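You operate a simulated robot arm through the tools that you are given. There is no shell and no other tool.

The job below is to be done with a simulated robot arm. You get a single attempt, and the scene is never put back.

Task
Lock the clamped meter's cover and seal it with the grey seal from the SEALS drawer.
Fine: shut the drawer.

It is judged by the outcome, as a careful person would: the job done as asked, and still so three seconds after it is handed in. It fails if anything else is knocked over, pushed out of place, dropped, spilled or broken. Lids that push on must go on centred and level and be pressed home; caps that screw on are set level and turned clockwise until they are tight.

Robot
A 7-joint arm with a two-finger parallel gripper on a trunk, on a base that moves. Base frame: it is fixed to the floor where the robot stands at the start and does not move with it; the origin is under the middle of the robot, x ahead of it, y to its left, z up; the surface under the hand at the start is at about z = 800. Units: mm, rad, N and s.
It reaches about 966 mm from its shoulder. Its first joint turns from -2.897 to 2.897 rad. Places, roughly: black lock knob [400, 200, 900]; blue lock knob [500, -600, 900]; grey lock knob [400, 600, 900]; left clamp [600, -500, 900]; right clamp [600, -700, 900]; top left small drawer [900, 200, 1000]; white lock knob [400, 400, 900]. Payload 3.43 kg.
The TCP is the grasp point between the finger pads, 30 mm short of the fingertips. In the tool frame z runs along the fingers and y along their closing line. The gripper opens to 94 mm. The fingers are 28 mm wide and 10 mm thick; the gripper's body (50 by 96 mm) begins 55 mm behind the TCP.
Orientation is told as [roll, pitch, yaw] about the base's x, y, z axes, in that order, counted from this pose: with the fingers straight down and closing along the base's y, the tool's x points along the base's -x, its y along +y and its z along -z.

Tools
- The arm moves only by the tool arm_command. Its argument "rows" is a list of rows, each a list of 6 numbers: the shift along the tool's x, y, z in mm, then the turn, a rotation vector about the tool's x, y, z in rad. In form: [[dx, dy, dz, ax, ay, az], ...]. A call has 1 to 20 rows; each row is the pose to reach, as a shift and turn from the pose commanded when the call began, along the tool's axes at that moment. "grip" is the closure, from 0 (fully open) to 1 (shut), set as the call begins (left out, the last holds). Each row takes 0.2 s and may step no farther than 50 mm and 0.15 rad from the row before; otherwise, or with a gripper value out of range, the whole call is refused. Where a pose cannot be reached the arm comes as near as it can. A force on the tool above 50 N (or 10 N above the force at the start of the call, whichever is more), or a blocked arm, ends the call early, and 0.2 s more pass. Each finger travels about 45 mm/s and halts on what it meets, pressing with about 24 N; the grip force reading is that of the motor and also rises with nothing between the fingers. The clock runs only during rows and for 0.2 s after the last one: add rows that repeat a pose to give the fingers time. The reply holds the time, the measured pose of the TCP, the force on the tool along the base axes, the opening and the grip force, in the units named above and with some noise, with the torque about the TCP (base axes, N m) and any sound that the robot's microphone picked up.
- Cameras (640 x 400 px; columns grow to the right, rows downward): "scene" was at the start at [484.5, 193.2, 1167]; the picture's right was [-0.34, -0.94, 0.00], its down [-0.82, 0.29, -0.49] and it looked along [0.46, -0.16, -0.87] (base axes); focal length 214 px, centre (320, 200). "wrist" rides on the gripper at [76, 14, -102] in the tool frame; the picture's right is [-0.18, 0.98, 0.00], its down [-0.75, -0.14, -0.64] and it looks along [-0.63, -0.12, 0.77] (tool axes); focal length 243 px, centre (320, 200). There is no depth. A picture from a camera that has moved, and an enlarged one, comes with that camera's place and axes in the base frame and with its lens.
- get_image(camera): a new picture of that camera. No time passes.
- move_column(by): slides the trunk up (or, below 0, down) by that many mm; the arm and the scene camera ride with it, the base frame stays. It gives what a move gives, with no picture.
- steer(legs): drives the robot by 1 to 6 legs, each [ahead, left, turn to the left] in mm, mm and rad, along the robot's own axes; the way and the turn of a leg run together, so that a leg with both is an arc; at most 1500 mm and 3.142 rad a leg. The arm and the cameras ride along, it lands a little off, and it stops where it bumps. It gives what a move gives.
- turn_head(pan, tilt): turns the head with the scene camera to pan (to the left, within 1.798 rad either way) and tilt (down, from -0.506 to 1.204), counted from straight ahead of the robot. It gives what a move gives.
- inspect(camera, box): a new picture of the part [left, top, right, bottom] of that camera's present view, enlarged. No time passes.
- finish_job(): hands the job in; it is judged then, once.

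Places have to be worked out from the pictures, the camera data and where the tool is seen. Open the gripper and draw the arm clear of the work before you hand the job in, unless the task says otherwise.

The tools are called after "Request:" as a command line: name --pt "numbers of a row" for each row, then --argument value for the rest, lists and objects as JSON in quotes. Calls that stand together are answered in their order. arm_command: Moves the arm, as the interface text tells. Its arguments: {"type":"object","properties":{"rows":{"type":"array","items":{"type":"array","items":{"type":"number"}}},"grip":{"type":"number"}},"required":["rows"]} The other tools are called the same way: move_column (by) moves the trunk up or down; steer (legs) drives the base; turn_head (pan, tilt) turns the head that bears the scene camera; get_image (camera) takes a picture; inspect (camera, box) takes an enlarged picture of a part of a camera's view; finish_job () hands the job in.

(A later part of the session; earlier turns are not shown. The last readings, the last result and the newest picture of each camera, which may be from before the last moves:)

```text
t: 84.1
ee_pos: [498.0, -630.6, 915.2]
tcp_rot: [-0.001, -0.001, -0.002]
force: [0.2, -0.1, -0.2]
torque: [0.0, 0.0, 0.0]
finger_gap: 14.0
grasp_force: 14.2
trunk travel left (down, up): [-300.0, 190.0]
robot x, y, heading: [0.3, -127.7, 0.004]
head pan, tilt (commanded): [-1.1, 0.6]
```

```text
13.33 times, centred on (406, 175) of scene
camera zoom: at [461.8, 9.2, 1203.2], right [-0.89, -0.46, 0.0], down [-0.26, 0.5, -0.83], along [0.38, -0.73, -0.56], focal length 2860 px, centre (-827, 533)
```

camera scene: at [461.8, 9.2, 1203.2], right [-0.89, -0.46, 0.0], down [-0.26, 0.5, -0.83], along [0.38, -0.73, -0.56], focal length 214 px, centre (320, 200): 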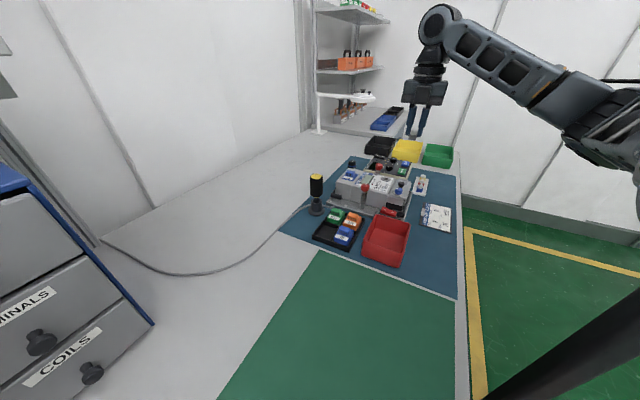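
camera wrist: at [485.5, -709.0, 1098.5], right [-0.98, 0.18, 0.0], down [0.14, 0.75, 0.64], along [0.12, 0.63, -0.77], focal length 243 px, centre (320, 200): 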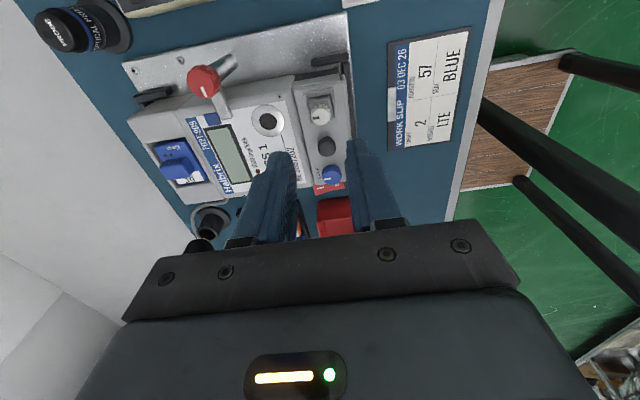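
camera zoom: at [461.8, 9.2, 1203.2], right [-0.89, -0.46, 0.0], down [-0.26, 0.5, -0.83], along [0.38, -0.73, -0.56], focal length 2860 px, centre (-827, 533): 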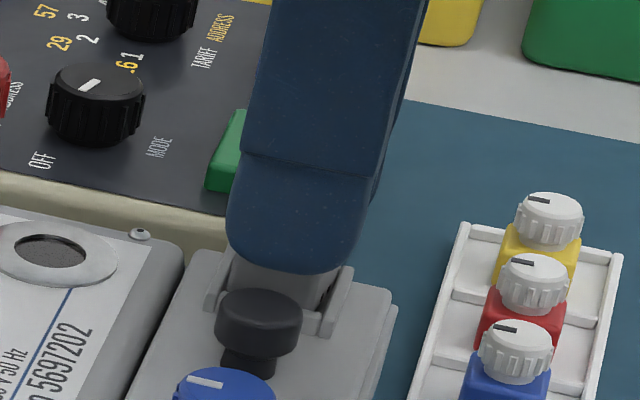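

The knob is turned 90° with no resistance. I test whether the seal is locked by lifting gently 3 mm while watching the force.

Request:
arm_command --pt "0 0 -1 0 0 0" --pt "0 0 -2 0 0 0" --pt "0 0 -3 0 0 0" --pt "0 0 -3 0 0 0"

Request:
inspect --camera "wrist" --box '[272, 120, 368, 180]'

Request:
inspect --camera "scene" --box '[382, 160, 430, 190]'

```text
t: 85.1
ee_pos: [499.4, -631.6, 917.7]
tcp_rot: [0.0, 0.0, 0.0]
force: [0.6, -0.3, -2.6]
torque: [-0.01, 0.02, 0.0]
finger_gap: 13.4
grasp_force: 14.4
trunk travel left (down, up): [-300.0, 190.0]
robot x, y, heading: [-4.4, -127.2, 0.006]
head pan, tilt (commanded): [-1.1, 0.6]
```

```text
6.67 times, centred on (320, 150) of wrist
camera zoom: at [422.6, -617.3, 1020.7], right [0.18, 0.98, 0.0], down [0.75, -0.14, 0.64], along [0.63, -0.12, -0.77], focal length 1618 px, centre (320, 533)
```

zoom: 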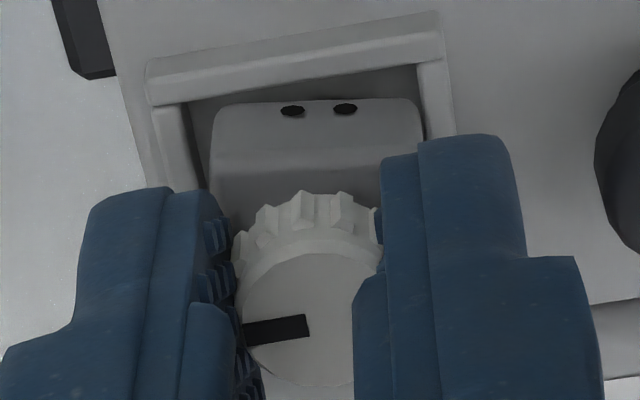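

```text
13.33 times, centred on (406, 175) of scene
camera zoom: at [461.8, 9.1, 1203.1], right [-0.89, -0.46, 0.0], down [-0.26, 0.5, -0.82], along [0.38, -0.73, -0.57], focal length 2860 px, centre (-827, 533)
```

zoom: 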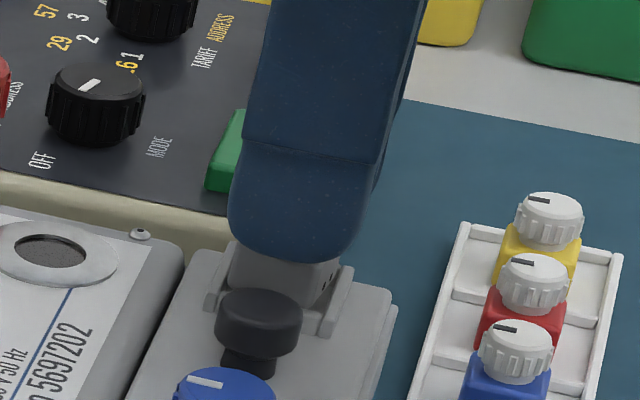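

The seal lifted freely, so it isn't latched yet. I set it back down with a light downward push and turn further clockwise, since the rotor hasn't met its stop.

Request:
arm_command --pt "0 0 1 0 0 0" --pt "0 0 2 0 0 0" --pt "0 0 3 0 0 0" --pt "0 0 4 0 0 0" --pt "0 0 4.5 0 0 0" --pt "0 0 4.5 0 0 0"

Request:
inspect --camera "wrist" --box '[272, 120, 368, 180]'

```text
t: 86.5
ee_pos: [498.3, -632.8, 914.6]
tcp_rot: [-0.001, 0.001, 0.0]
force: [-0.3, -0.5, 5.4]
torque: [-0.04, 0.0, 0.02]
finger_gap: 13.4
grasp_force: 13.7
trunk travel left (down, up): [-300.0, 190.0]
robot x, y, heading: [1.2, -129.9, 0.005]
head pan, tilt (commanded): [-1.1, 0.6]
```

```text
6.67 times, centred on (320, 150) of wrist
camera zoom: at [422.3, -617.4, 1016.7], right [0.18, 0.98, 0.0], down [0.75, -0.14, 0.64], along [0.63, -0.12, -0.77], focal length 1618 px, centre (320, 533)
```

zoom: 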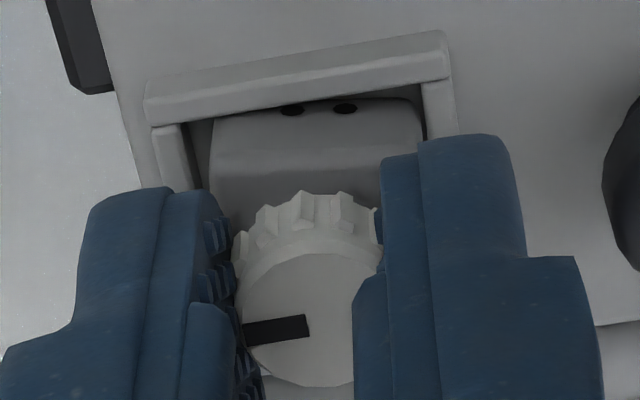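

Pushed down at 5 N; now I turn further clockwise in small steps, watching the torque.

Request:
arm_command --pt "0 0 0 0 0 0.08" --pt "0 0 0 0 0 0.16" --pt "0 0 0 0 0 0.24" --pt "0 0 0 0 0 0.3" --pt "0 0 0 0 0 0.3"

Request:
inspect --camera "wrist" --box '[272, 120, 368, 180]'

```text
t: 87.7
ee_pos: [498.1, -631.4, 913.1]
tcp_rot: [0.0, -0.004, -0.301]
force: [-0.2, -0.6, 11.2]
torque: [0.01, -0.01, 0.01]
finger_gap: 13.5
grasp_force: 14.1
trunk travel left (down, up): [-300.0, 190.0]
robot x, y, heading: [4.4, -127.2, 0.005]
head pan, tilt (commanded): [-1.1, 0.6]
```

```text
6.67 times, centred on (320, 150) of wrist
camera zoom: at [430.2, -595.2, 1016.4], right [0.47, 0.88, 0.0], down [0.68, -0.36, 0.64], along [0.57, -0.3, -0.77], focal length 1618 px, centre (320, 533)
```

zoom: 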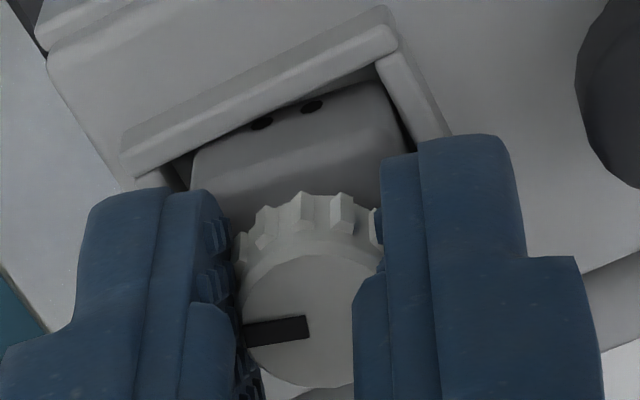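

No stop after ~107°, torque still nil. I release, rise and look at the seal and its mark.

Request:
arm_command --pt "0 0 -1 0 0 0" --pt "0 0 -1 0 0 0" --pt "0 0 -10 0 0 0" --pt "0 0 -30 0 0 0" --pt "0 0 -60 0 0 0" --pt "0 0 -80 0 0 0" --grip 0.74

Request:
get_image --camera "wrist"

Request:
inspect --camera "scene" --box '[382, 160, 430, 190]'

```text
t: 89.1
ee_pos: [498.3, -631.4, 994.1]
tcp_rot: [0.0, 0.001, -0.3]
force: [-0.4, 0.4, -0.3]
torque: [-0.02, 0.01, 0.01]
finger_gap: 24.2
grasp_force: 0.1
trunk travel left (down, up): [-300.0, 190.0]
robot x, y, heading: [1.2, -128.8, 0.006]
head pan, tilt (commanded): [-1.1, 0.6]
```

```text
taken
camera wrist: at [430.2, -596.0, 1096.4], right [0.47, 0.88, 0.0], down [0.68, -0.36, 0.64], along [0.57, -0.3, -0.77], focal length 243 px, centre (320, 200)
```

wrist: 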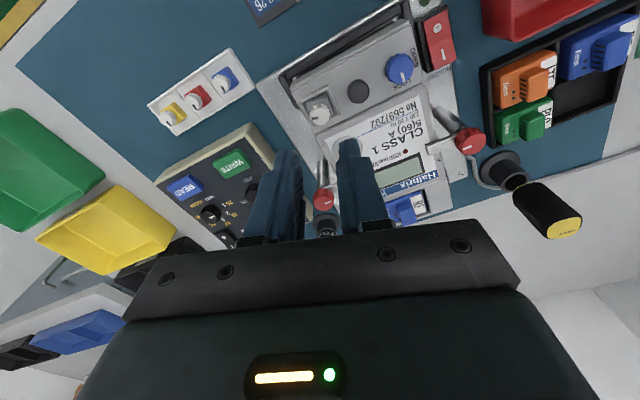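

```text
13.33 times, centred on (406, 175) of scene
camera zoom: at [461.9, 9.2, 1203.1], right [-0.89, -0.46, 0.0], down [-0.26, 0.5, -0.82], along [0.38, -0.73, -0.57], focal length 2860 px, centre (-827, 533)
```

zoom: 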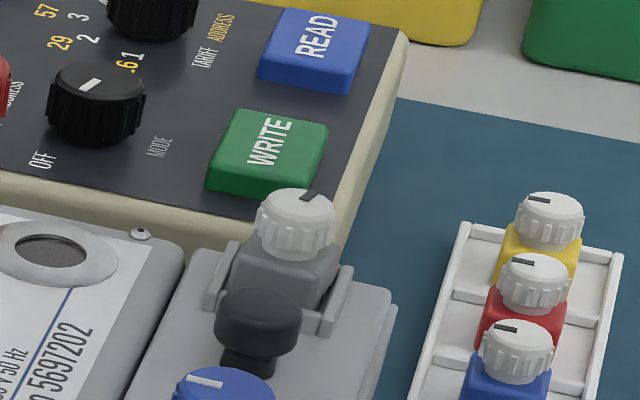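

Request:
inspect --camera "wrist" --box '[288, 75, 384, 135]'

Request:
inspect --camera "wrist" --box '[296, 90, 344, 120]'

```text
6.67 times, centred on (336, 105) of wrist
camera zoom: at [430.2, -596.0, 1096.4], right [0.47, 0.88, 0.0], down [0.68, -0.36, 0.64], along [0.57, -0.3, -0.77], focal length 1618 px, centre (213, 833)
```

zoom: 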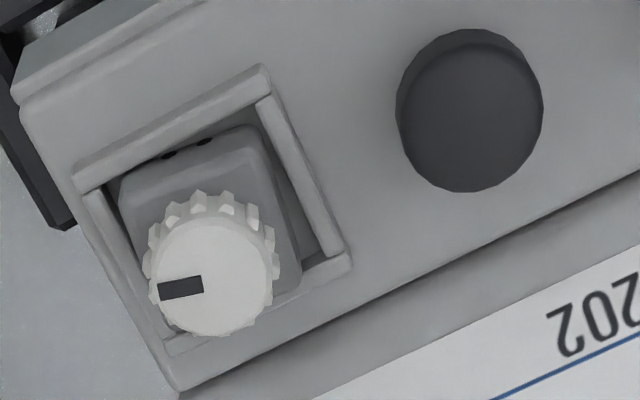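

```text
13.33 times, centred on (320, 105) of wrist
camera zoom: at [430.2, -596.0, 1096.4], right [0.47, 0.88, 0.0], down [0.68, -0.36, 0.64], along [0.57, -0.3, -0.77], focal length 3235 px, centre (320, 1467)
```

zoom: 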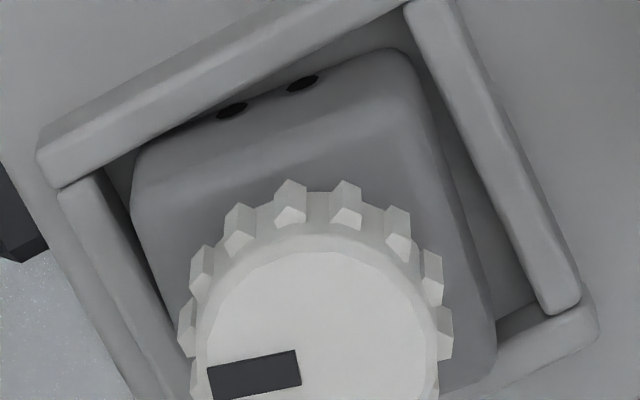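

The rotor mark has turned ~105° and the body sits skewed ~5° in the frame, unlatched. I'll restore the rotor to its starting angle, square the body, press it properly home, and then repeat the turn; first I re-grip the knob and turn it back.

Request:
arm_command --pt "0 0 30 0 0 0" --pt "0 0 60 0 0 0" --pt "0 0 72 0 0 0" --pt "0 0 79 0 0 0" --pt "0 0 79 0 0 0"

Request:
arm_command --pt "0 0 0 0 0 0" --pt "0 0 0 0 0 0" --pt "0 0 0 0 0 0" --grip 1.0

Request:
arm_command --pt "0 0 0 0 0 -0.1" --pt "0 0 0 0 0 -0.2" --pt "0 0 0 0 0 -0.3" --pt "0 0 0 0 0 -0.4" --pt "0 0 0 0 0 -0.5" --pt "0 0 0 0 0 -0.6" --pt "0 0 0 0 0 -0.7" --pt "0 0 0 0 0 -0.8" --pt "0 0 0 0 0 -0.9" --pt "0 0 0 0 0 -1.0" --pt "0 0 0 0 0 -1.1" --pt "0 0 0 0 0 -1.2" --pt "0 0 0 0 0 -1.3" --pt "0 0 0 0 0 -1.4" --pt "0 0 0 0 0 -1.5" --pt "0 0 0 0 0 -1.6" --pt "0 0 0 0 0 -1.7" --pt "0 0 0 0 0 -1.8" --pt "0 0 0 0 0 -1.87" --pt "0 0 0 0 0 -1.87"

Request:
inspect --camera "wrist" --box '[272, 120, 368, 180]'

```text
t: 90.3
ee_pos: [498.5, -631.5, 914.1]
tcp_rot: [0.001, -0.001, -0.301]
force: [-0.3, -0.3, -0.2]
torque: [0.01, -0.01, -0.02]
finger_gap: 24.5
grasp_force: 0.0
trunk travel left (down, up): [-300.0, 190.0]
robot x, y, heading: [-0.5, -133.1, 0.006]
head pan, tilt (commanded): [-1.1, 0.6]
```

```text
t: 91.1
ee_pos: [498.0, -631.6, 914.4]
tcp_rot: [0.001, 0.0, -0.3]
force: [0.6, 0.2, -0.4]
torque: [0.0, 0.02, -0.02]
finger_gap: 13.8
grasp_force: 14.3
trunk travel left (down, up): [-300.0, 190.0]
robot x, y, heading: [-4.6, -128.7, 0.001]
head pan, tilt (commanded): [-1.1, 0.6]
```

```text
t: 95.3
ee_pos: [498.0, -630.4, 913.8]
tcp_rot: [-0.001, -0.001, 1.569]
force: [-0.2, 0.1, 0.0]
torque: [0.03, -0.03, -0.08]
finger_gap: 13.6
grasp_force: 14.3
trunk travel left (down, up): [-300.0, 190.0]
robot x, y, heading: [1.9, -130.0, 0.005]
head pan, tilt (commanded): [-1.1, 0.6]
```

```text
6.67 times, centred on (320, 150) of wrist
camera zoom: at [484.4, -707.9, 1017.1], right [-0.98, 0.18, 0.0], down [0.14, 0.75, 0.64], along [0.12, 0.63, -0.77], focal length 1618 px, centre (320, 533)
```

zoom: 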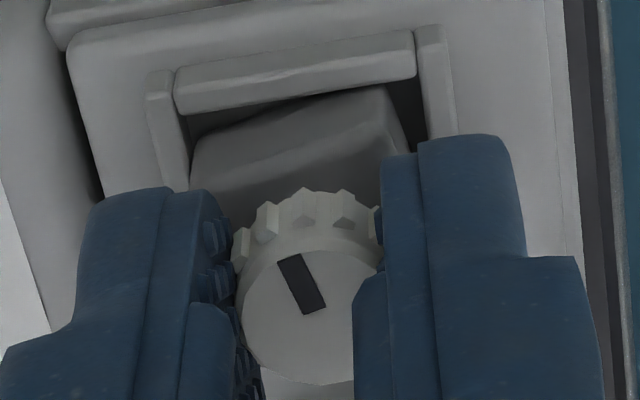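

The mark only came partway back (about -70°) and the fingers slipped: the rotor resists turning back. I test by lifting gently whether the seal is now held.

Request:
arm_command --pt "0 0 -1 0 0 0" --pt "0 0 -2 0 0 0" --pt "0 0 -3 0 0 0" --pt "0 0 -3 0 0 0"

Request:
inspect --camera "wrist" --box '[272, 120, 368, 180]'

Request:
inspect --camera "scene" --box '[382, 160, 430, 190]'

```text
t: 96.3
ee_pos: [498.3, -630.9, 917.8]
tcp_rot: [0.001, 0.0, 1.569]
force: [0.0, 0.0, -2.4]
torque: [0.05, 0.05, -0.02]
finger_gap: 13.6
grasp_force: 14.2
trunk travel left (down, up): [-300.0, 190.0]
robot x, y, heading: [-0.7, -127.5, 0.0]
head pan, tilt (commanded): [-1.1, 0.6]
```

```text
6.67 times, centred on (320, 150) of wrist
camera zoom: at [484.4, -707.8, 1020.1], right [-0.98, 0.19, 0.0], down [0.14, 0.75, 0.64], along [0.12, 0.63, -0.77], focal length 1618 px, centre (320, 533)
```

zoom: 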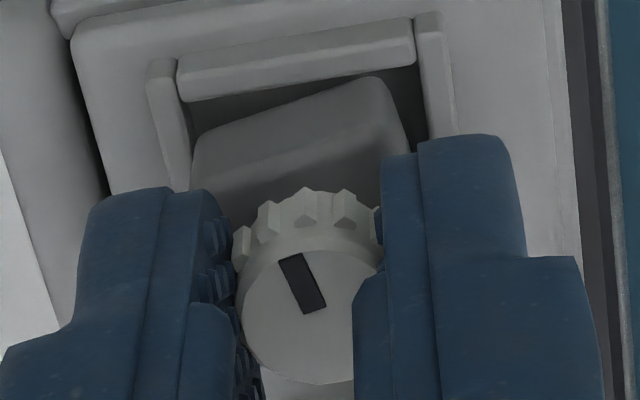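

```text
13.33 times, centred on (406, 175) of scene
camera zoom: at [461.8, 9.1, 1203.1], right [-0.89, -0.46, 0.0], down [-0.26, 0.5, -0.82], along [0.38, -0.73, -0.57], focal length 2860 px, centre (-827, 533)
```

zoom: 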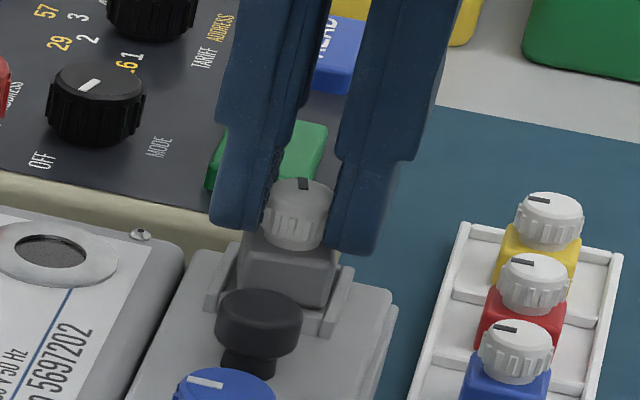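

The knob rose with the hand but the body seems to have lagged. I lift another 2 mm to see whether the body is being held.

Request:
arm_command --pt "0 0 -1 0 0 0" --pt "0 0 -2 0 0 0" --pt "0 0 -2 0 0 0"

Request:
inspect --camera "wrist" --box '[272, 120, 368, 180]'

Request:
inspect --camera "scene" --box '[390, 165, 422, 185]'

```text
t: 97.1
ee_pos: [499.0, -631.9, 919.8]
tcp_rot: [0.0, 0.0, 1.568]
force: [0.1, -0.7, -0.7]
torque: [0.02, 0.01, -0.02]
finger_gap: 13.4
grasp_force: 13.7
trunk travel left (down, up): [-300.0, 190.0]
robot x, y, heading: [0.5, -127.6, 0.006]
head pan, tilt (commanded): [-1.1, 0.6]
```

```text
6.67 times, centred on (320, 150) of wrist
camera zoom: at [484.2, -708.0, 1022.7], right [-0.98, 0.19, 0.0], down [0.14, 0.75, 0.64], along [0.12, 0.63, -0.77], focal length 1618 px, centre (320, 533)
```

zoom: 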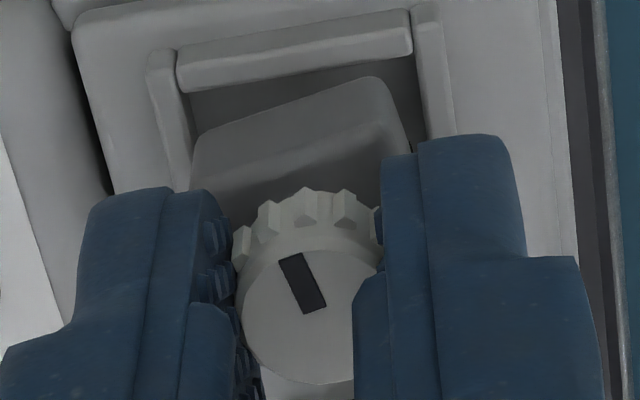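

```text
16.00 times, centred on (406, 175) of scene
camera zoom: at [461.8, 9.2, 1203.2], right [-0.89, -0.46, 0.0], down [-0.26, 0.5, -0.83], along [0.38, -0.73, -0.56], focal length 3432 px, centre (-1056, 600)
```

zoom: 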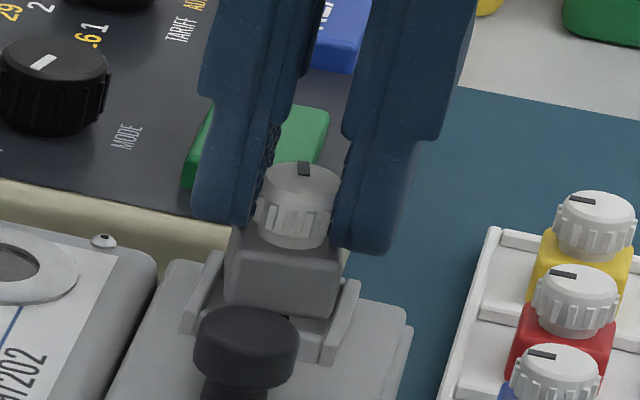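

The seal is free and lifts out, so it is not yet home. I lower it again, open, then grip the body itself to square it in the frame.

Request:
arm_command --pt "0 0 1.5 0 0 0" --pt "0 0 3 0 0 0" --pt "0 0 4.5 0 0 0" --pt "0 0 5.2 0 0 0" --pt "0 0 5.2 0 0 0"

Request:
arm_command --pt "0 0 0 0 0 0" --pt "0 0 0 0 0 0" --pt "0 0 0 0 0 0" --grip 0.65

Request:
arm_command --pt "0 0 2 0 0 0" --pt "0 0 4 0 0 0" --pt "0 0 6 0 0 0" --pt "0 0 6 0 0 0"

Request:
inspect --camera "wrist" --box '[272, 120, 368, 180]'

Request:
inspect --camera "scene" --box '[390, 165, 422, 185]'

```text
t: 98.3
ee_pos: [497.8, -632.1, 913.7]
tcp_rot: [0.0, 0.0, 1.569]
force: [0.1, -1.2, -0.6]
torque: [-0.08, -0.01, -0.05]
finger_gap: 13.7
grasp_force: 13.7
trunk travel left (down, up): [-300.0, 190.0]
robot x, y, heading: [0.0, -128.9, 0.003]
head pan, tilt (commanded): [-1.1, 0.6]
```

```text
t: 99.1
ee_pos: [497.6, -631.3, 915.0]
tcp_rot: [0.001, -0.001, 1.569]
force: [0.3, -0.4, -0.5]
torque: [0.0, -0.02, 0.02]
finger_gap: 32.7
grasp_force: 0.0
trunk travel left (down, up): [-300.0, 190.0]
robot x, y, heading: [-1.9, -130.9, 0.002]
head pan, tilt (commanded): [-1.1, 0.6]
```

```text
t: 100.1
ee_pos: [497.6, -630.1, 907.5]
tcp_rot: [0.003, 0.0, 1.569]
force: [-0.4, -0.6, 0.0]
torque: [-0.03, 0.0, 0.0]
finger_gap: 32.8
grasp_force: 0.1
trunk travel left (down, up): [-300.0, 190.0]
robot x, y, heading: [-2.0, -130.7, 0.003]
head pan, tilt (commanded): [-1.1, 0.6]
```

```text
6.67 times, centred on (320, 150) of wrist
camera zoom: at [484.5, -707.7, 1011.0], right [-0.98, 0.19, 0.0], down [0.14, 0.75, 0.64], along [0.12, 0.63, -0.77], focal length 1618 px, centre (320, 533)
```

zoom: 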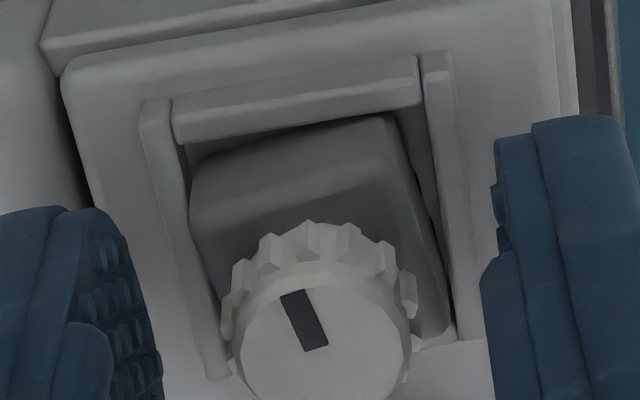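

```text
16.00 times, centred on (406, 175) of scene
camera zoom: at [461.8, 9.2, 1203.2], right [-0.89, -0.46, 0.0], down [-0.26, 0.5, -0.83], along [0.38, -0.73, -0.56], focal length 3432 px, centre (-1056, 600)
```

zoom: 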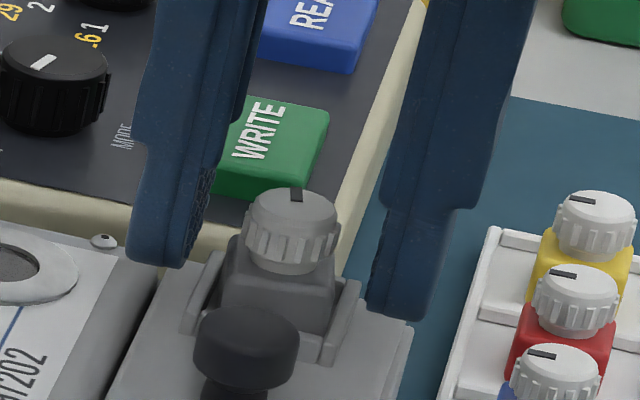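

I close on the body to square it.

Request:
arm_command --pt "0 0 0 0 0 0" --pt "0 0 0 0 0 0" --pt "0 0 0 0 0 0" --pt "0 0 0 0 0 0" --grip 1.0

Request:
inspect --camera "wrist" --box '[272, 120, 368, 180]'

```text
t: 101.1
ee_pos: [498.0, -631.7, 908.2]
tcp_rot: [-0.001, -0.001, 1.57]
force: [0.6, -0.1, 0.5]
torque: [-0.03, 0.01, -0.04]
finger_gap: 18.6
grasp_force: 13.9
trunk travel left (down, up): [-300.0, 190.0]
robot x, y, heading: [-1.0, -130.3, 0.001]
head pan, tilt (commanded): [-1.1, 0.6]
```

```text
6.67 times, centred on (320, 150) of wrist
camera zoom: at [484.5, -707.7, 1011.1], right [-0.98, 0.19, 0.0], down [0.14, 0.75, 0.64], along [0.12, 0.63, -0.77], focal length 1618 px, centre (320, 533)
```

zoom: 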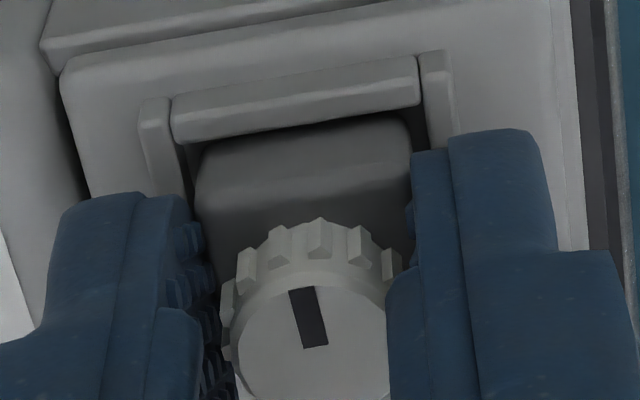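

The body is squared (18.6 mm), with the rotor mark at ~-90° relative to it and resisting turning back. I push it down lightly, release, and rise to press on top with closed fingers.

Request:
arm_command --pt "0 0 0.7 0 0 0" --pt "0 0 1.2 0 0 0" --pt "0 0 1.2 0 0 0"

Request:
arm_command --pt "0 0 -0.5 0 0 0" --pt "0 0 -0.5 0 0 0" --pt "0 0 -0.5 0 0 0" --grip 0.65

Request:
arm_command --pt "0 0 -10 0 0 0" --pt "0 0 -25 0 0 0" --pt "0 0 -40 0 0 0" --pt "0 0 -60 0 0 0" --pt "0 0 -60 0 0 0"

Request:
inspect --camera "wrist" --box '[280, 85, 376, 145]'

```text
t: 101.9
ee_pos: [497.2, -630.8, 907.7]
tcp_rot: [-0.004, 0.002, 1.568]
force: [1.2, 0.7, 10.4]
torque: [0.0, -0.02, 0.0]
finger_gap: 18.9
grasp_force: 14.3
trunk travel left (down, up): [-300.0, 190.0]
robot x, y, heading: [1.2, -131.3, 0.004]
head pan, tilt (commanded): [-1.1, 0.6]
```

```text
t: 102.7
ee_pos: [497.7, -631.1, 907.6]
tcp_rot: [0.002, -0.001, 1.569]
force: [-1.2, 0.3, -0.2]
torque: [0.0, -0.01, 0.01]
finger_gap: 32.9
grasp_force: 0.0
trunk travel left (down, up): [-300.0, 190.0]
robot x, y, heading: [2.3, -128.9, 0.005]
head pan, tilt (commanded): [-1.1, 0.6]
```

```text
t: 103.9
ee_pos: [498.6, -631.5, 968.1]
tcp_rot: [-0.001, -0.001, 1.57]
force: [0.0, 0.6, 0.5]
torque: [0.01, -0.03, 0.01]
finger_gap: 32.8
grasp_force: 0.0
trunk travel left (down, up): [-300.0, 190.0]
robot x, y, heading: [-3.5, -130.5, 0.004]
head pan, tilt (commanded): [-1.1, 0.6]
```

```text
6.67 times, centred on (328, 115) of wrist
camera zoom: at [484.4, -707.9, 1070.0], right [-0.98, 0.19, 0.0], down [0.14, 0.75, 0.64], along [0.12, 0.63, -0.77], focal length 1618 px, centre (267, 767)
```

zoom: 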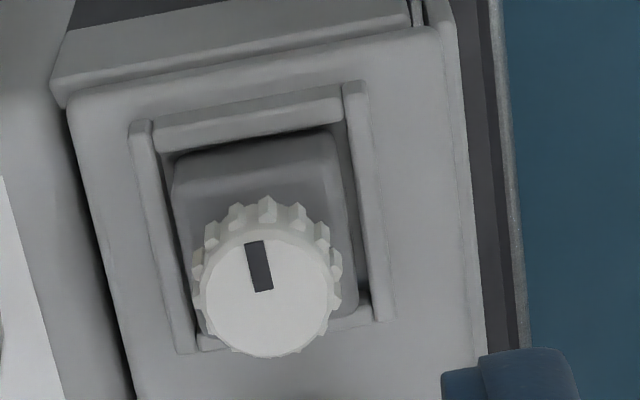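

The seal is now square and centred with its mark exactly a quarter turn from the start. I close the fingers and press straight down on the knob top to make sure it is home.

Request:
arm_command --pt "0 0 0 0 0 0" --pt "0 0 0 0 0 0" --pt "0 0 20 0 0 0" --pt "0 0 36 0 0 0" --pt "0 0 40 0 0 0" --pt "0 0 40 0 0 0" --grip 1.0

Request:
inspect --camera "scene" --box '[382, 160, 430, 190]'

Request:
inspect --camera "wrist" --box '[272, 120, 368, 180]'

```text
t: 105.3
ee_pos: [498.3, -632.0, 927.3]
tcp_rot: [0.0, 0.001, 1.568]
force: [-0.5, 0.7, 0.2]
torque: [-0.02, -0.03, -0.01]
finger_gap: 0.1
grasp_force: 23.9
trunk travel left (down, up): [-300.0, 190.0]
robot x, y, heading: [-2.2, -130.8, -0.003]
head pan, tilt (commanded): [-1.1, 0.6]
```

```text
13.33 times, centred on (406, 175) of scene
camera zoom: at [461.8, 9.2, 1203.2], right [-0.89, -0.46, 0.0], down [-0.26, 0.5, -0.83], along [0.38, -0.73, -0.56], focal length 2860 px, centre (-827, 533)
```

zoom: 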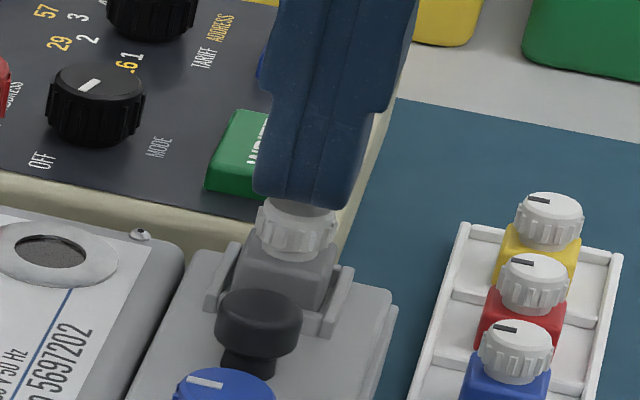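

```text
6.67 times, centred on (320, 150) of wrist
camera zoom: at [484.6, -708.0, 1030.0], right [-0.98, 0.19, 0.0], down [0.14, 0.75, 0.64], along [0.12, 0.63, -0.77], focal length 1618 px, centre (320, 533)
```

zoom: 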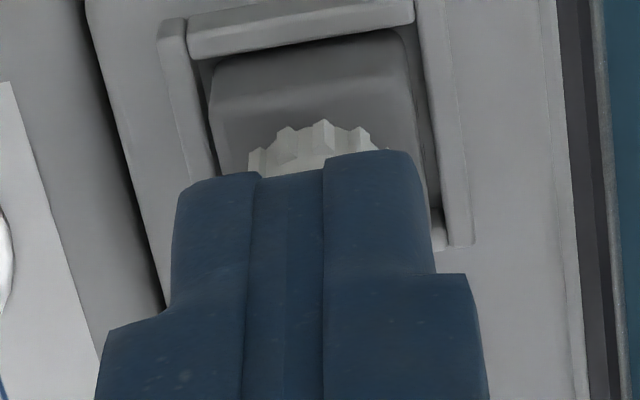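

Fingers are just above the knob top. I press down slowly, watching force and sound.

Request:
arm_command --pt "0 0 1 0 0 0" --pt "0 0 2 0 0 0" --pt "0 0 3 0 0 0" --pt "0 0 4 0 0 0" --pt "0 0 4.5 0 0 0" --pt "0 0 4.5 0 0 0"

Request:
arm_command --pt "0 0 0.7 0 0 0" --pt "0 0 1.4 0 0 0" --pt "0 0 2 0 0 0" --pt "0 0 2 0 0 0"

```text
t: 106.7
ee_pos: [497.4, -631.0, 924.6]
tcp_rot: [-0.002, 0.003, 1.569]
force: [0.1, -1.0, 12.2]
torque: [-0.03, 0.0, -0.02]
finger_gap: 0.1
grasp_force: 23.9
trunk travel left (down, up): [-300.0, 190.0]
robot x, y, heading: [-2.4, -130.2, 0.001]
head pan, tilt (commanded): [-1.1, 0.6]
```

```text
t: 107.7
ee_pos: [497.8, -630.8, 923.1]
tcp_rot: [-0.002, 0.004, 1.568]
force: [1.4, -1.3, 40.8]
torque: [-0.05, -0.05, 0.01]
finger_gap: 0.0
grasp_force: 24.0
trunk travel left (down, up): [-300.0, 190.0]
robot x, y, heading: [1.0, -128.4, 0.001]
head pan, tilt (commanded): [-1.1, 0.6]
```

40.8 N applied and it's solidly bottomed, no click. I ease off, re-grip the knob and test whether it is now retained.

Request:
arm_command --pt "0 0 -5 0 0 0" --pt "0 0 -20 0 0 0" --pt "0 0 -20 0 0 0" --grip 0.65

Request:
arm_command --pt "0 0 10 0 0 0" --pt "0 0 20 0 0 0" --pt "0 0 28 0 0 0" --pt "0 0 28 0 0 0"

Request:
inspect --camera "wrist" --box '[272, 120, 368, 180]'

```text
t: 108.5
ee_pos: [499.1, -631.2, 940.9]
tcp_rot: [0.001, -0.002, 1.57]
force: [-0.8, 0.1, 1.3]
torque: [0.02, -0.04, 0.0]
finger_gap: 32.6
grasp_force: 0.1
trunk travel left (down, up): [-300.0, 190.0]
robot x, y, heading: [-1.8, -128.4, -0.001]
head pan, tilt (commanded): [-1.1, 0.6]
```

```text
t: 109.5
ee_pos: [498.1, -631.1, 912.8]
tcp_rot: [0.0, 0.001, 1.569]
force: [0.6, -0.1, 0.0]
torque: [0.0, 0.04, 0.01]
finger_gap: 32.9
grasp_force: 0.1
trunk travel left (down, up): [-300.0, 190.0]
robot x, y, heading: [0.5, -124.6, 0.008]
head pan, tilt (commanded): [-1.1, 0.6]
```

```text
6.67 times, centred on (320, 150) of wrist
camera zoom: at [484.5, -708.1, 1015.7], right [-0.98, 0.19, 0.0], down [0.14, 0.75, 0.64], along [0.12, 0.63, -0.77], focal length 1618 px, centre (320, 533)
```

zoom: 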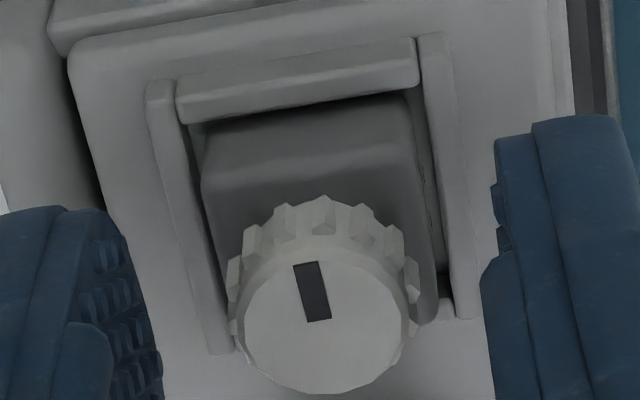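

Now I close on the knob only and lift 2.5 mm to test retention.

Request:
arm_command --pt "0 0 -1.5 0 0 0" --pt "0 0 -1.5 0 0 0" --pt "0 0 -1.5 0 0 0" --pt "0 0 -1.5 0 0 0" --grip 1.0

Request:
inspect --camera "wrist" --box '[272, 120, 368, 180]'

Request:
arm_command --pt "0 0 -1 0 0 0" --pt "0 0 -2 0 0 0" --pt "0 0 -2.5 0 0 0" --pt "0 0 -2.5 0 0 0"

Request:
inspect --camera "wrist" --box '[272, 120, 368, 180]'

```text
t: 110.5
ee_pos: [498.1, -632.4, 915.0]
tcp_rot: [-0.001, 0.001, 1.569]
force: [-0.3, -0.9, 0.0]
torque: [0.02, 0.0, 0.0]
finger_gap: 11.8
grasp_force: 14.0
trunk travel left (down, up): [-300.0, 190.0]
robot x, y, heading: [-0.5, -128.1, 0.001]
head pan, tilt (commanded): [-1.1, 0.6]
```

```text
6.67 times, centred on (320, 150) of wrist
camera zoom: at [484.6, -708.0, 1017.2], right [-0.98, 0.19, 0.0], down [0.14, 0.75, 0.64], along [0.12, 0.63, -0.77], focal length 1618 px, centre (320, 533)
```

zoom: 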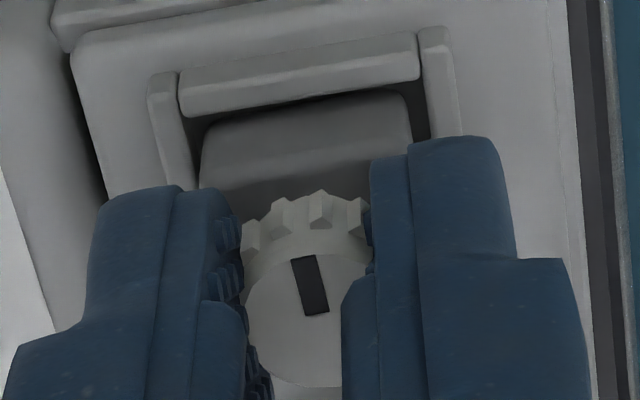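

```text
t: 111.5
ee_pos: [498.9, -630.5, 916.6]
tcp_rot: [0.0, -0.001, 1.567]
force: [0.4, -0.8, -1.8]
torque: [0.0, 0.04, -0.01]
finger_gap: 11.7
grasp_force: 14.1
trunk travel left (down, up): [-300.0, 190.0]
robot x, y, heading: [-3.8, -125.0, 0.007]
head pan, tilt (commanded): [-1.1, 0.6]
```

```text
6.67 times, centred on (320, 150) of wrist
camera zoom: at [484.6, -708.0, 1019.5], right [-0.98, 0.19, 0.0], down [0.14, 0.75, 0.64], along [0.12, 0.63, -0.77], focal length 1618 px, centre (320, 533)
```

zoom: 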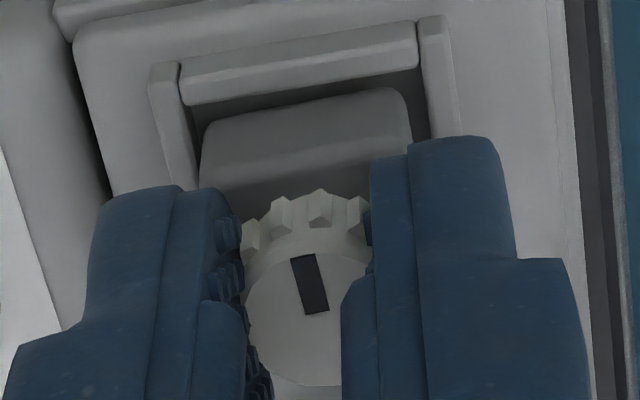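

Still not retained. The rotor may need turning further clockwise "until tight", so I set it down with a light push and turn on another quarter while watching the torque.

Request:
arm_command --pt "0 0 1 0 0 0" --pt "0 0 2 0 0 0" --pt "0 0 3 0 0 0" --pt "0 0 3.5 0 0 0" --pt "0 0 3.5 0 0 0"

Request:
arm_command --pt "0 0 0 0 0 0.08" --pt "0 0 0 0 0 0.16" --pt "0 0 0 0 0 0.24" --pt "0 0 0 0 0 0.32" --pt "0 0 0 0 0 0.4"

Request:
inspect --camera "wrist" --box '[272, 120, 368, 180]'

```text
t: 112.7
ee_pos: [499.9, -631.2, 914.2]
tcp_rot: [-0.002, 0.0, 1.568]
force: [0.9, -1.1, 4.2]
torque: [-0.07, 0.02, -0.03]
finger_gap: 11.8
grasp_force: 13.9
trunk travel left (down, up): [-300.0, 190.0]
robot x, y, heading: [-2.6, -129.1, 0.002]
head pan, tilt (commanded): [-1.1, 0.6]
```

```text
t: 113.9
ee_pos: [498.2, -631.3, 914.4]
tcp_rot: [0.002, 0.001, 1.167]
force: [-0.7, 0.6, -1.1]
torque: [-0.03, -0.01, 0.0]
finger_gap: 11.6
grasp_force: 14.0
trunk travel left (down, up): [-300.0, 190.0]
robot x, y, heading: [0.3, -126.5, 0.003]
head pan, tilt (commanded): [-1.1, 0.6]
```

```text
6.67 times, centred on (320, 150) of wrist
camera zoom: at [456.1, -696.1, 1016.3], right [-0.83, 0.55, 0.0], down [0.42, 0.64, 0.64], along [0.36, 0.53, -0.77], focal length 1618 px, centre (320, 533)
```

zoom: 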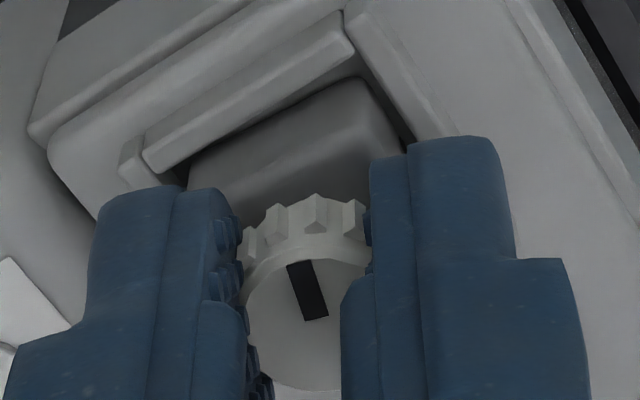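

The rotor keeps turning with no torque. I continue clockwise.

Request:
arm_command --pt "0 0 0.5 0 0 0.1" --pt "0 0 0.5 0 0 0.2" --pt "0 0 0.5 0 0 0.3" --pt "0 0 0.5 0 0 0.4" --pt "0 0 0.5 0 0 0.5" --pt "0 0 0.5 0 0 0.6"

Request:
inspect --camera "wrist" --box '[272, 120, 368, 180]'

Request:
arm_command --pt "0 0 0 0 0 0.1" --pt "0 0 0 0 0 0.2" --pt "0 0 0 0 0 0.3" --pt "0 0 0 0 0 0.4" --pt "0 0 0 0 0 0.5" --pt "0 0 0 0 0 0.57"

Request:
inspect --camera "wrist" --box '[272, 120, 368, 180]'

```text
t: 115.3
ee_pos: [498.9, -631.4, 912.9]
tcp_rot: [0.0, -0.001, 0.566]
force: [-0.2, 0.9, 2.6]
torque: [0.08, -0.03, 0.0]
finger_gap: 13.6
grasp_force: 13.5
trunk travel left (down, up): [-300.0, 190.0]
robot x, y, heading: [-4.1, -133.1, 0.007]
head pan, tilt (commanded): [-1.1, 0.6]
```

```text
6.67 times, centred on (320, 150) of wrist
camera zoom: at [427.0, -660.7, 1016.1], right [-0.37, 0.93, 0.0], down [0.71, 0.29, 0.64], along [0.6, 0.24, -0.77], focal length 1618 px, centre (320, 533)
```

zoom: 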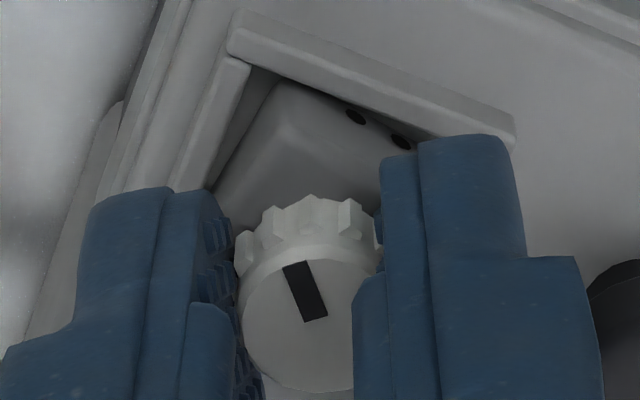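

```text
t: 116.7
ee_pos: [498.0, -630.9, 913.9]
tcp_rot: [0.0, 0.0, -0.001]
force: [-0.2, -0.8, 2.7]
torque: [-0.01, 0.02, 0.01]
finger_gap: 13.5
grasp_force: 14.2
trunk travel left (down, up): [-300.0, 190.0]
robot x, y, heading: [0.2, -130.2, 0.0]
head pan, tilt (commanded): [-1.1, 0.6]
```

```text
6.67 times, centred on (320, 150) of wrist
camera zoom: at [422.7, -617.4, 1016.0], right [0.19, 0.98, 0.0], down [0.75, -0.14, 0.64], along [0.63, -0.12, -0.77], focal length 1618 px, centre (320, 533)
```

zoom: 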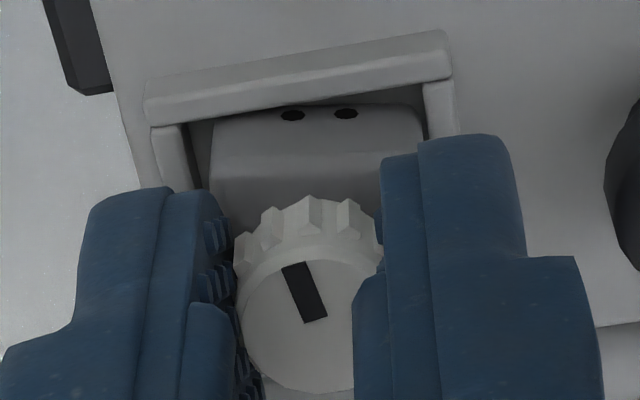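

The rotor has now turned ~165° in total with no stop. I test a small counter-clockwise turn to learn whether it ratchets.

Request:
arm_command --pt "0 0 0 0 0 -0.1" --pt "0 0 0 0 0 -0.2" --pt "0 0 0 0 0 -0.3" --pt "0 0 0 0 0 -0.4" --pt "0 0 0 0 0 -0.5" --pt "0 0 0 0 0 -0.5"

Request:
inspect --camera "wrist" --box '[272, 120, 368, 180]'

```text
t: 118.1
ee_pos: [498.5, -632.1, 912.6]
tcp_rot: [0.0, 0.0, 0.501]
force: [0.7, 0.0, 3.5]
torque: [0.02, 0.0, 0.0]
finger_gap: 13.4
grasp_force: 13.9
trunk travel left (down, up): [-300.0, 190.0]
robot x, y, heading: [-1.1, -129.8, 0.002]
head pan, tilt (commanded): [-1.1, 0.6]
```

```text
6.67 times, centred on (320, 150) of wrist
camera zoom: at [424.9, -655.8, 1015.9], right [-0.31, 0.95, 0.0], down [0.73, 0.24, 0.64], along [0.61, 0.2, -0.77], focal length 1618 px, centre (320, 533)
```

zoom: 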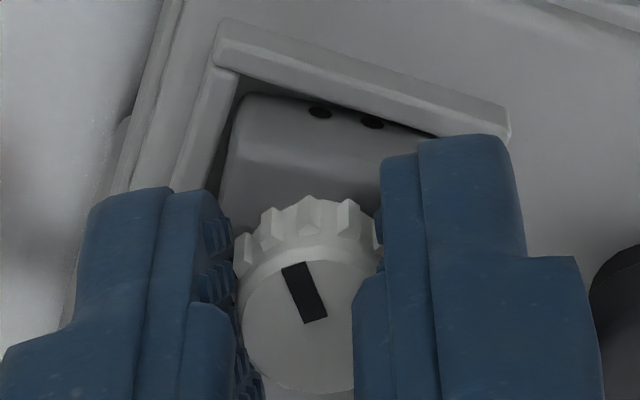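

Here it turns back freely with the hand. I continue counter-clockwise to find where it blocks.

Request:
arm_command --pt "0 0 0 0 0 -0.1" --pt "0 0 0 0 0 -0.2" --pt "0 0 0 0 0 -0.3" --pt "0 0 0 0 0 -0.4" --pt "0 0 0 0 0 -0.5" --pt "0 0 0 0 0 -0.5"

Request:
inspect --camera "wrist" --box '[272, 120, 368, 180]'

Request:
arm_command --pt "0 0 0 0 0 -0.1" --pt "0 0 0 0 0 -0.2" --pt "0 0 0 0 0 -0.3" --pt "0 0 0 0 0 -0.4" --pt "0 0 0 0 0 -0.5" --pt "0 0 0 0 0 -0.57"

Request:
inspect --camera "wrist" --box '[272, 120, 368, 180]'

```text
t: 119.5
ee_pos: [497.3, -633.1, 913.9]
tcp_rot: [-0.001, 0.001, 1.0]
force: [-0.2, -0.4, 0.0]
torque: [0.0, 0.05, -0.05]
finger_gap: 13.5
grasp_force: 13.8
trunk travel left (down, up): [-300.0, 190.0]
robot x, y, heading: [3.9, -131.3, 0.006]
head pan, tilt (commanded): [-1.1, 0.6]
```

```text
6.67 times, centred on (320, 150) of wrist
camera zoom: at [445.9, -688.1, 1015.7], right [-0.73, 0.69, 0.0], down [0.53, 0.56, 0.64], along [0.44, 0.47, -0.77], focal length 1618 px, centre (320, 533)
```

zoom: 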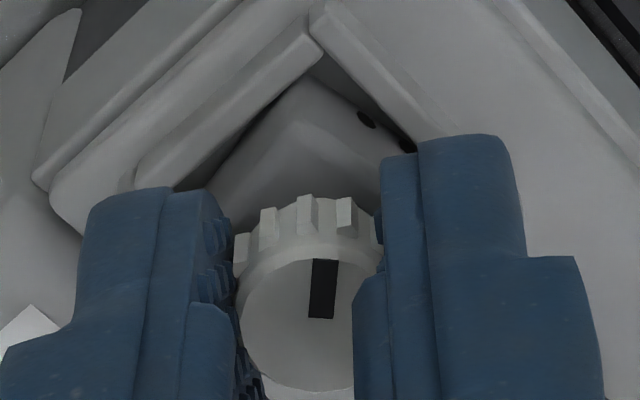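

```text
t: 120.9
ee_pos: [497.3, -631.7, 913.8]
tcp_rot: [0.0, 0.0, 1.571]
force: [-0.4, -0.6, 1.0]
torque: [0.0, -0.05, -0.07]
finger_gap: 12.1
grasp_force: 14.0
trunk travel left (down, up): [-300.0, 190.0]
robot x, y, heading: [-0.6, -129.0, 0.005]
head pan, tilt (commanded): [-1.1, 0.6]
```

```text
6.67 times, centred on (320, 150) of wrist
camera zoom: at [484.4, -707.9, 1015.7], right [-0.98, 0.18, 0.0], down [0.14, 0.75, 0.64], along [0.12, 0.63, -0.77], focal length 1618 px, centre (320, 533)
```

zoom: 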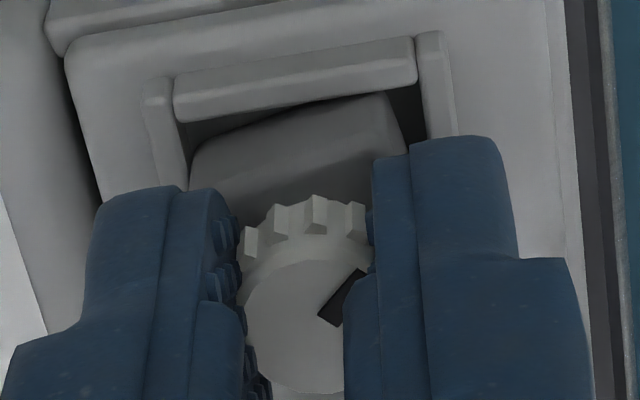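

The rotor only backs off a little and then blocks: it is a one-way ratchet seal, so it must be wound clockwise until tight. I keep winding clockwise with a light push, watching for torque.

Request:
arm_command --pt "0 0 0.4 0 0 0.12" --pt "0 0 0.4 0 0 0.24" --pt "0 0 0.4 0 0 0.36" --pt "0 0 0.4 0 0 0.48" --pt "0 0 0.4 0 0 0.6" --pt "0 0 0.4 0 0 0.72" --pt "0 0 0.4 0 0 0.84" --pt "0 0 0.4 0 0 0.96" --pt "0 0 0.4 0 0 1.08" --pt "0 0 0.4 0 0 1.2" --pt "0 0 0.4 0 0 1.32" --pt "0 0 0.4 0 0 1.44" --pt "0 0 0.4 0 0 1.57"

Request:
inspect --camera "wrist" --box '[272, 120, 368, 180]'

```text
t: 123.7
ee_pos: [498.1, -630.7, 912.7]
tcp_rot: [0.0, -0.001, -0.002]
force: [0.4, -1.7, 6.5]
torque: [-0.07, -0.04, 0.11]
finger_gap: 13.1
grasp_force: 14.1
trunk travel left (down, up): [-300.0, 190.0]
robot x, y, heading: [-1.5, -130.3, 0.006]
head pan, tilt (commanded): [-1.1, 0.6]
```

```text
6.67 times, centred on (320, 150) of wrist
camera zoom: at [422.6, -617.1, 1015.4], right [0.19, 0.98, 0.0], down [0.75, -0.14, 0.64], along [0.63, -0.12, -0.77], focal length 1618 px, centre (320, 533)
```

zoom: 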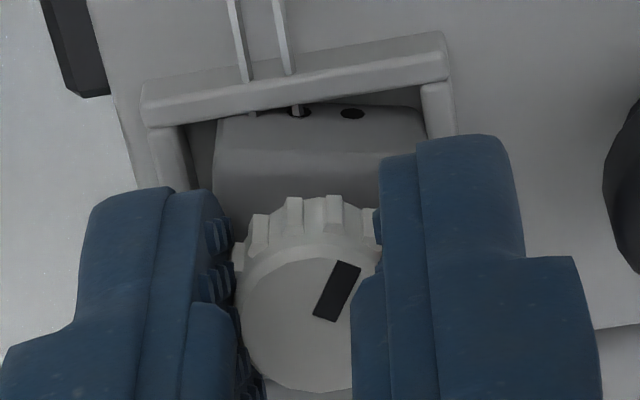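

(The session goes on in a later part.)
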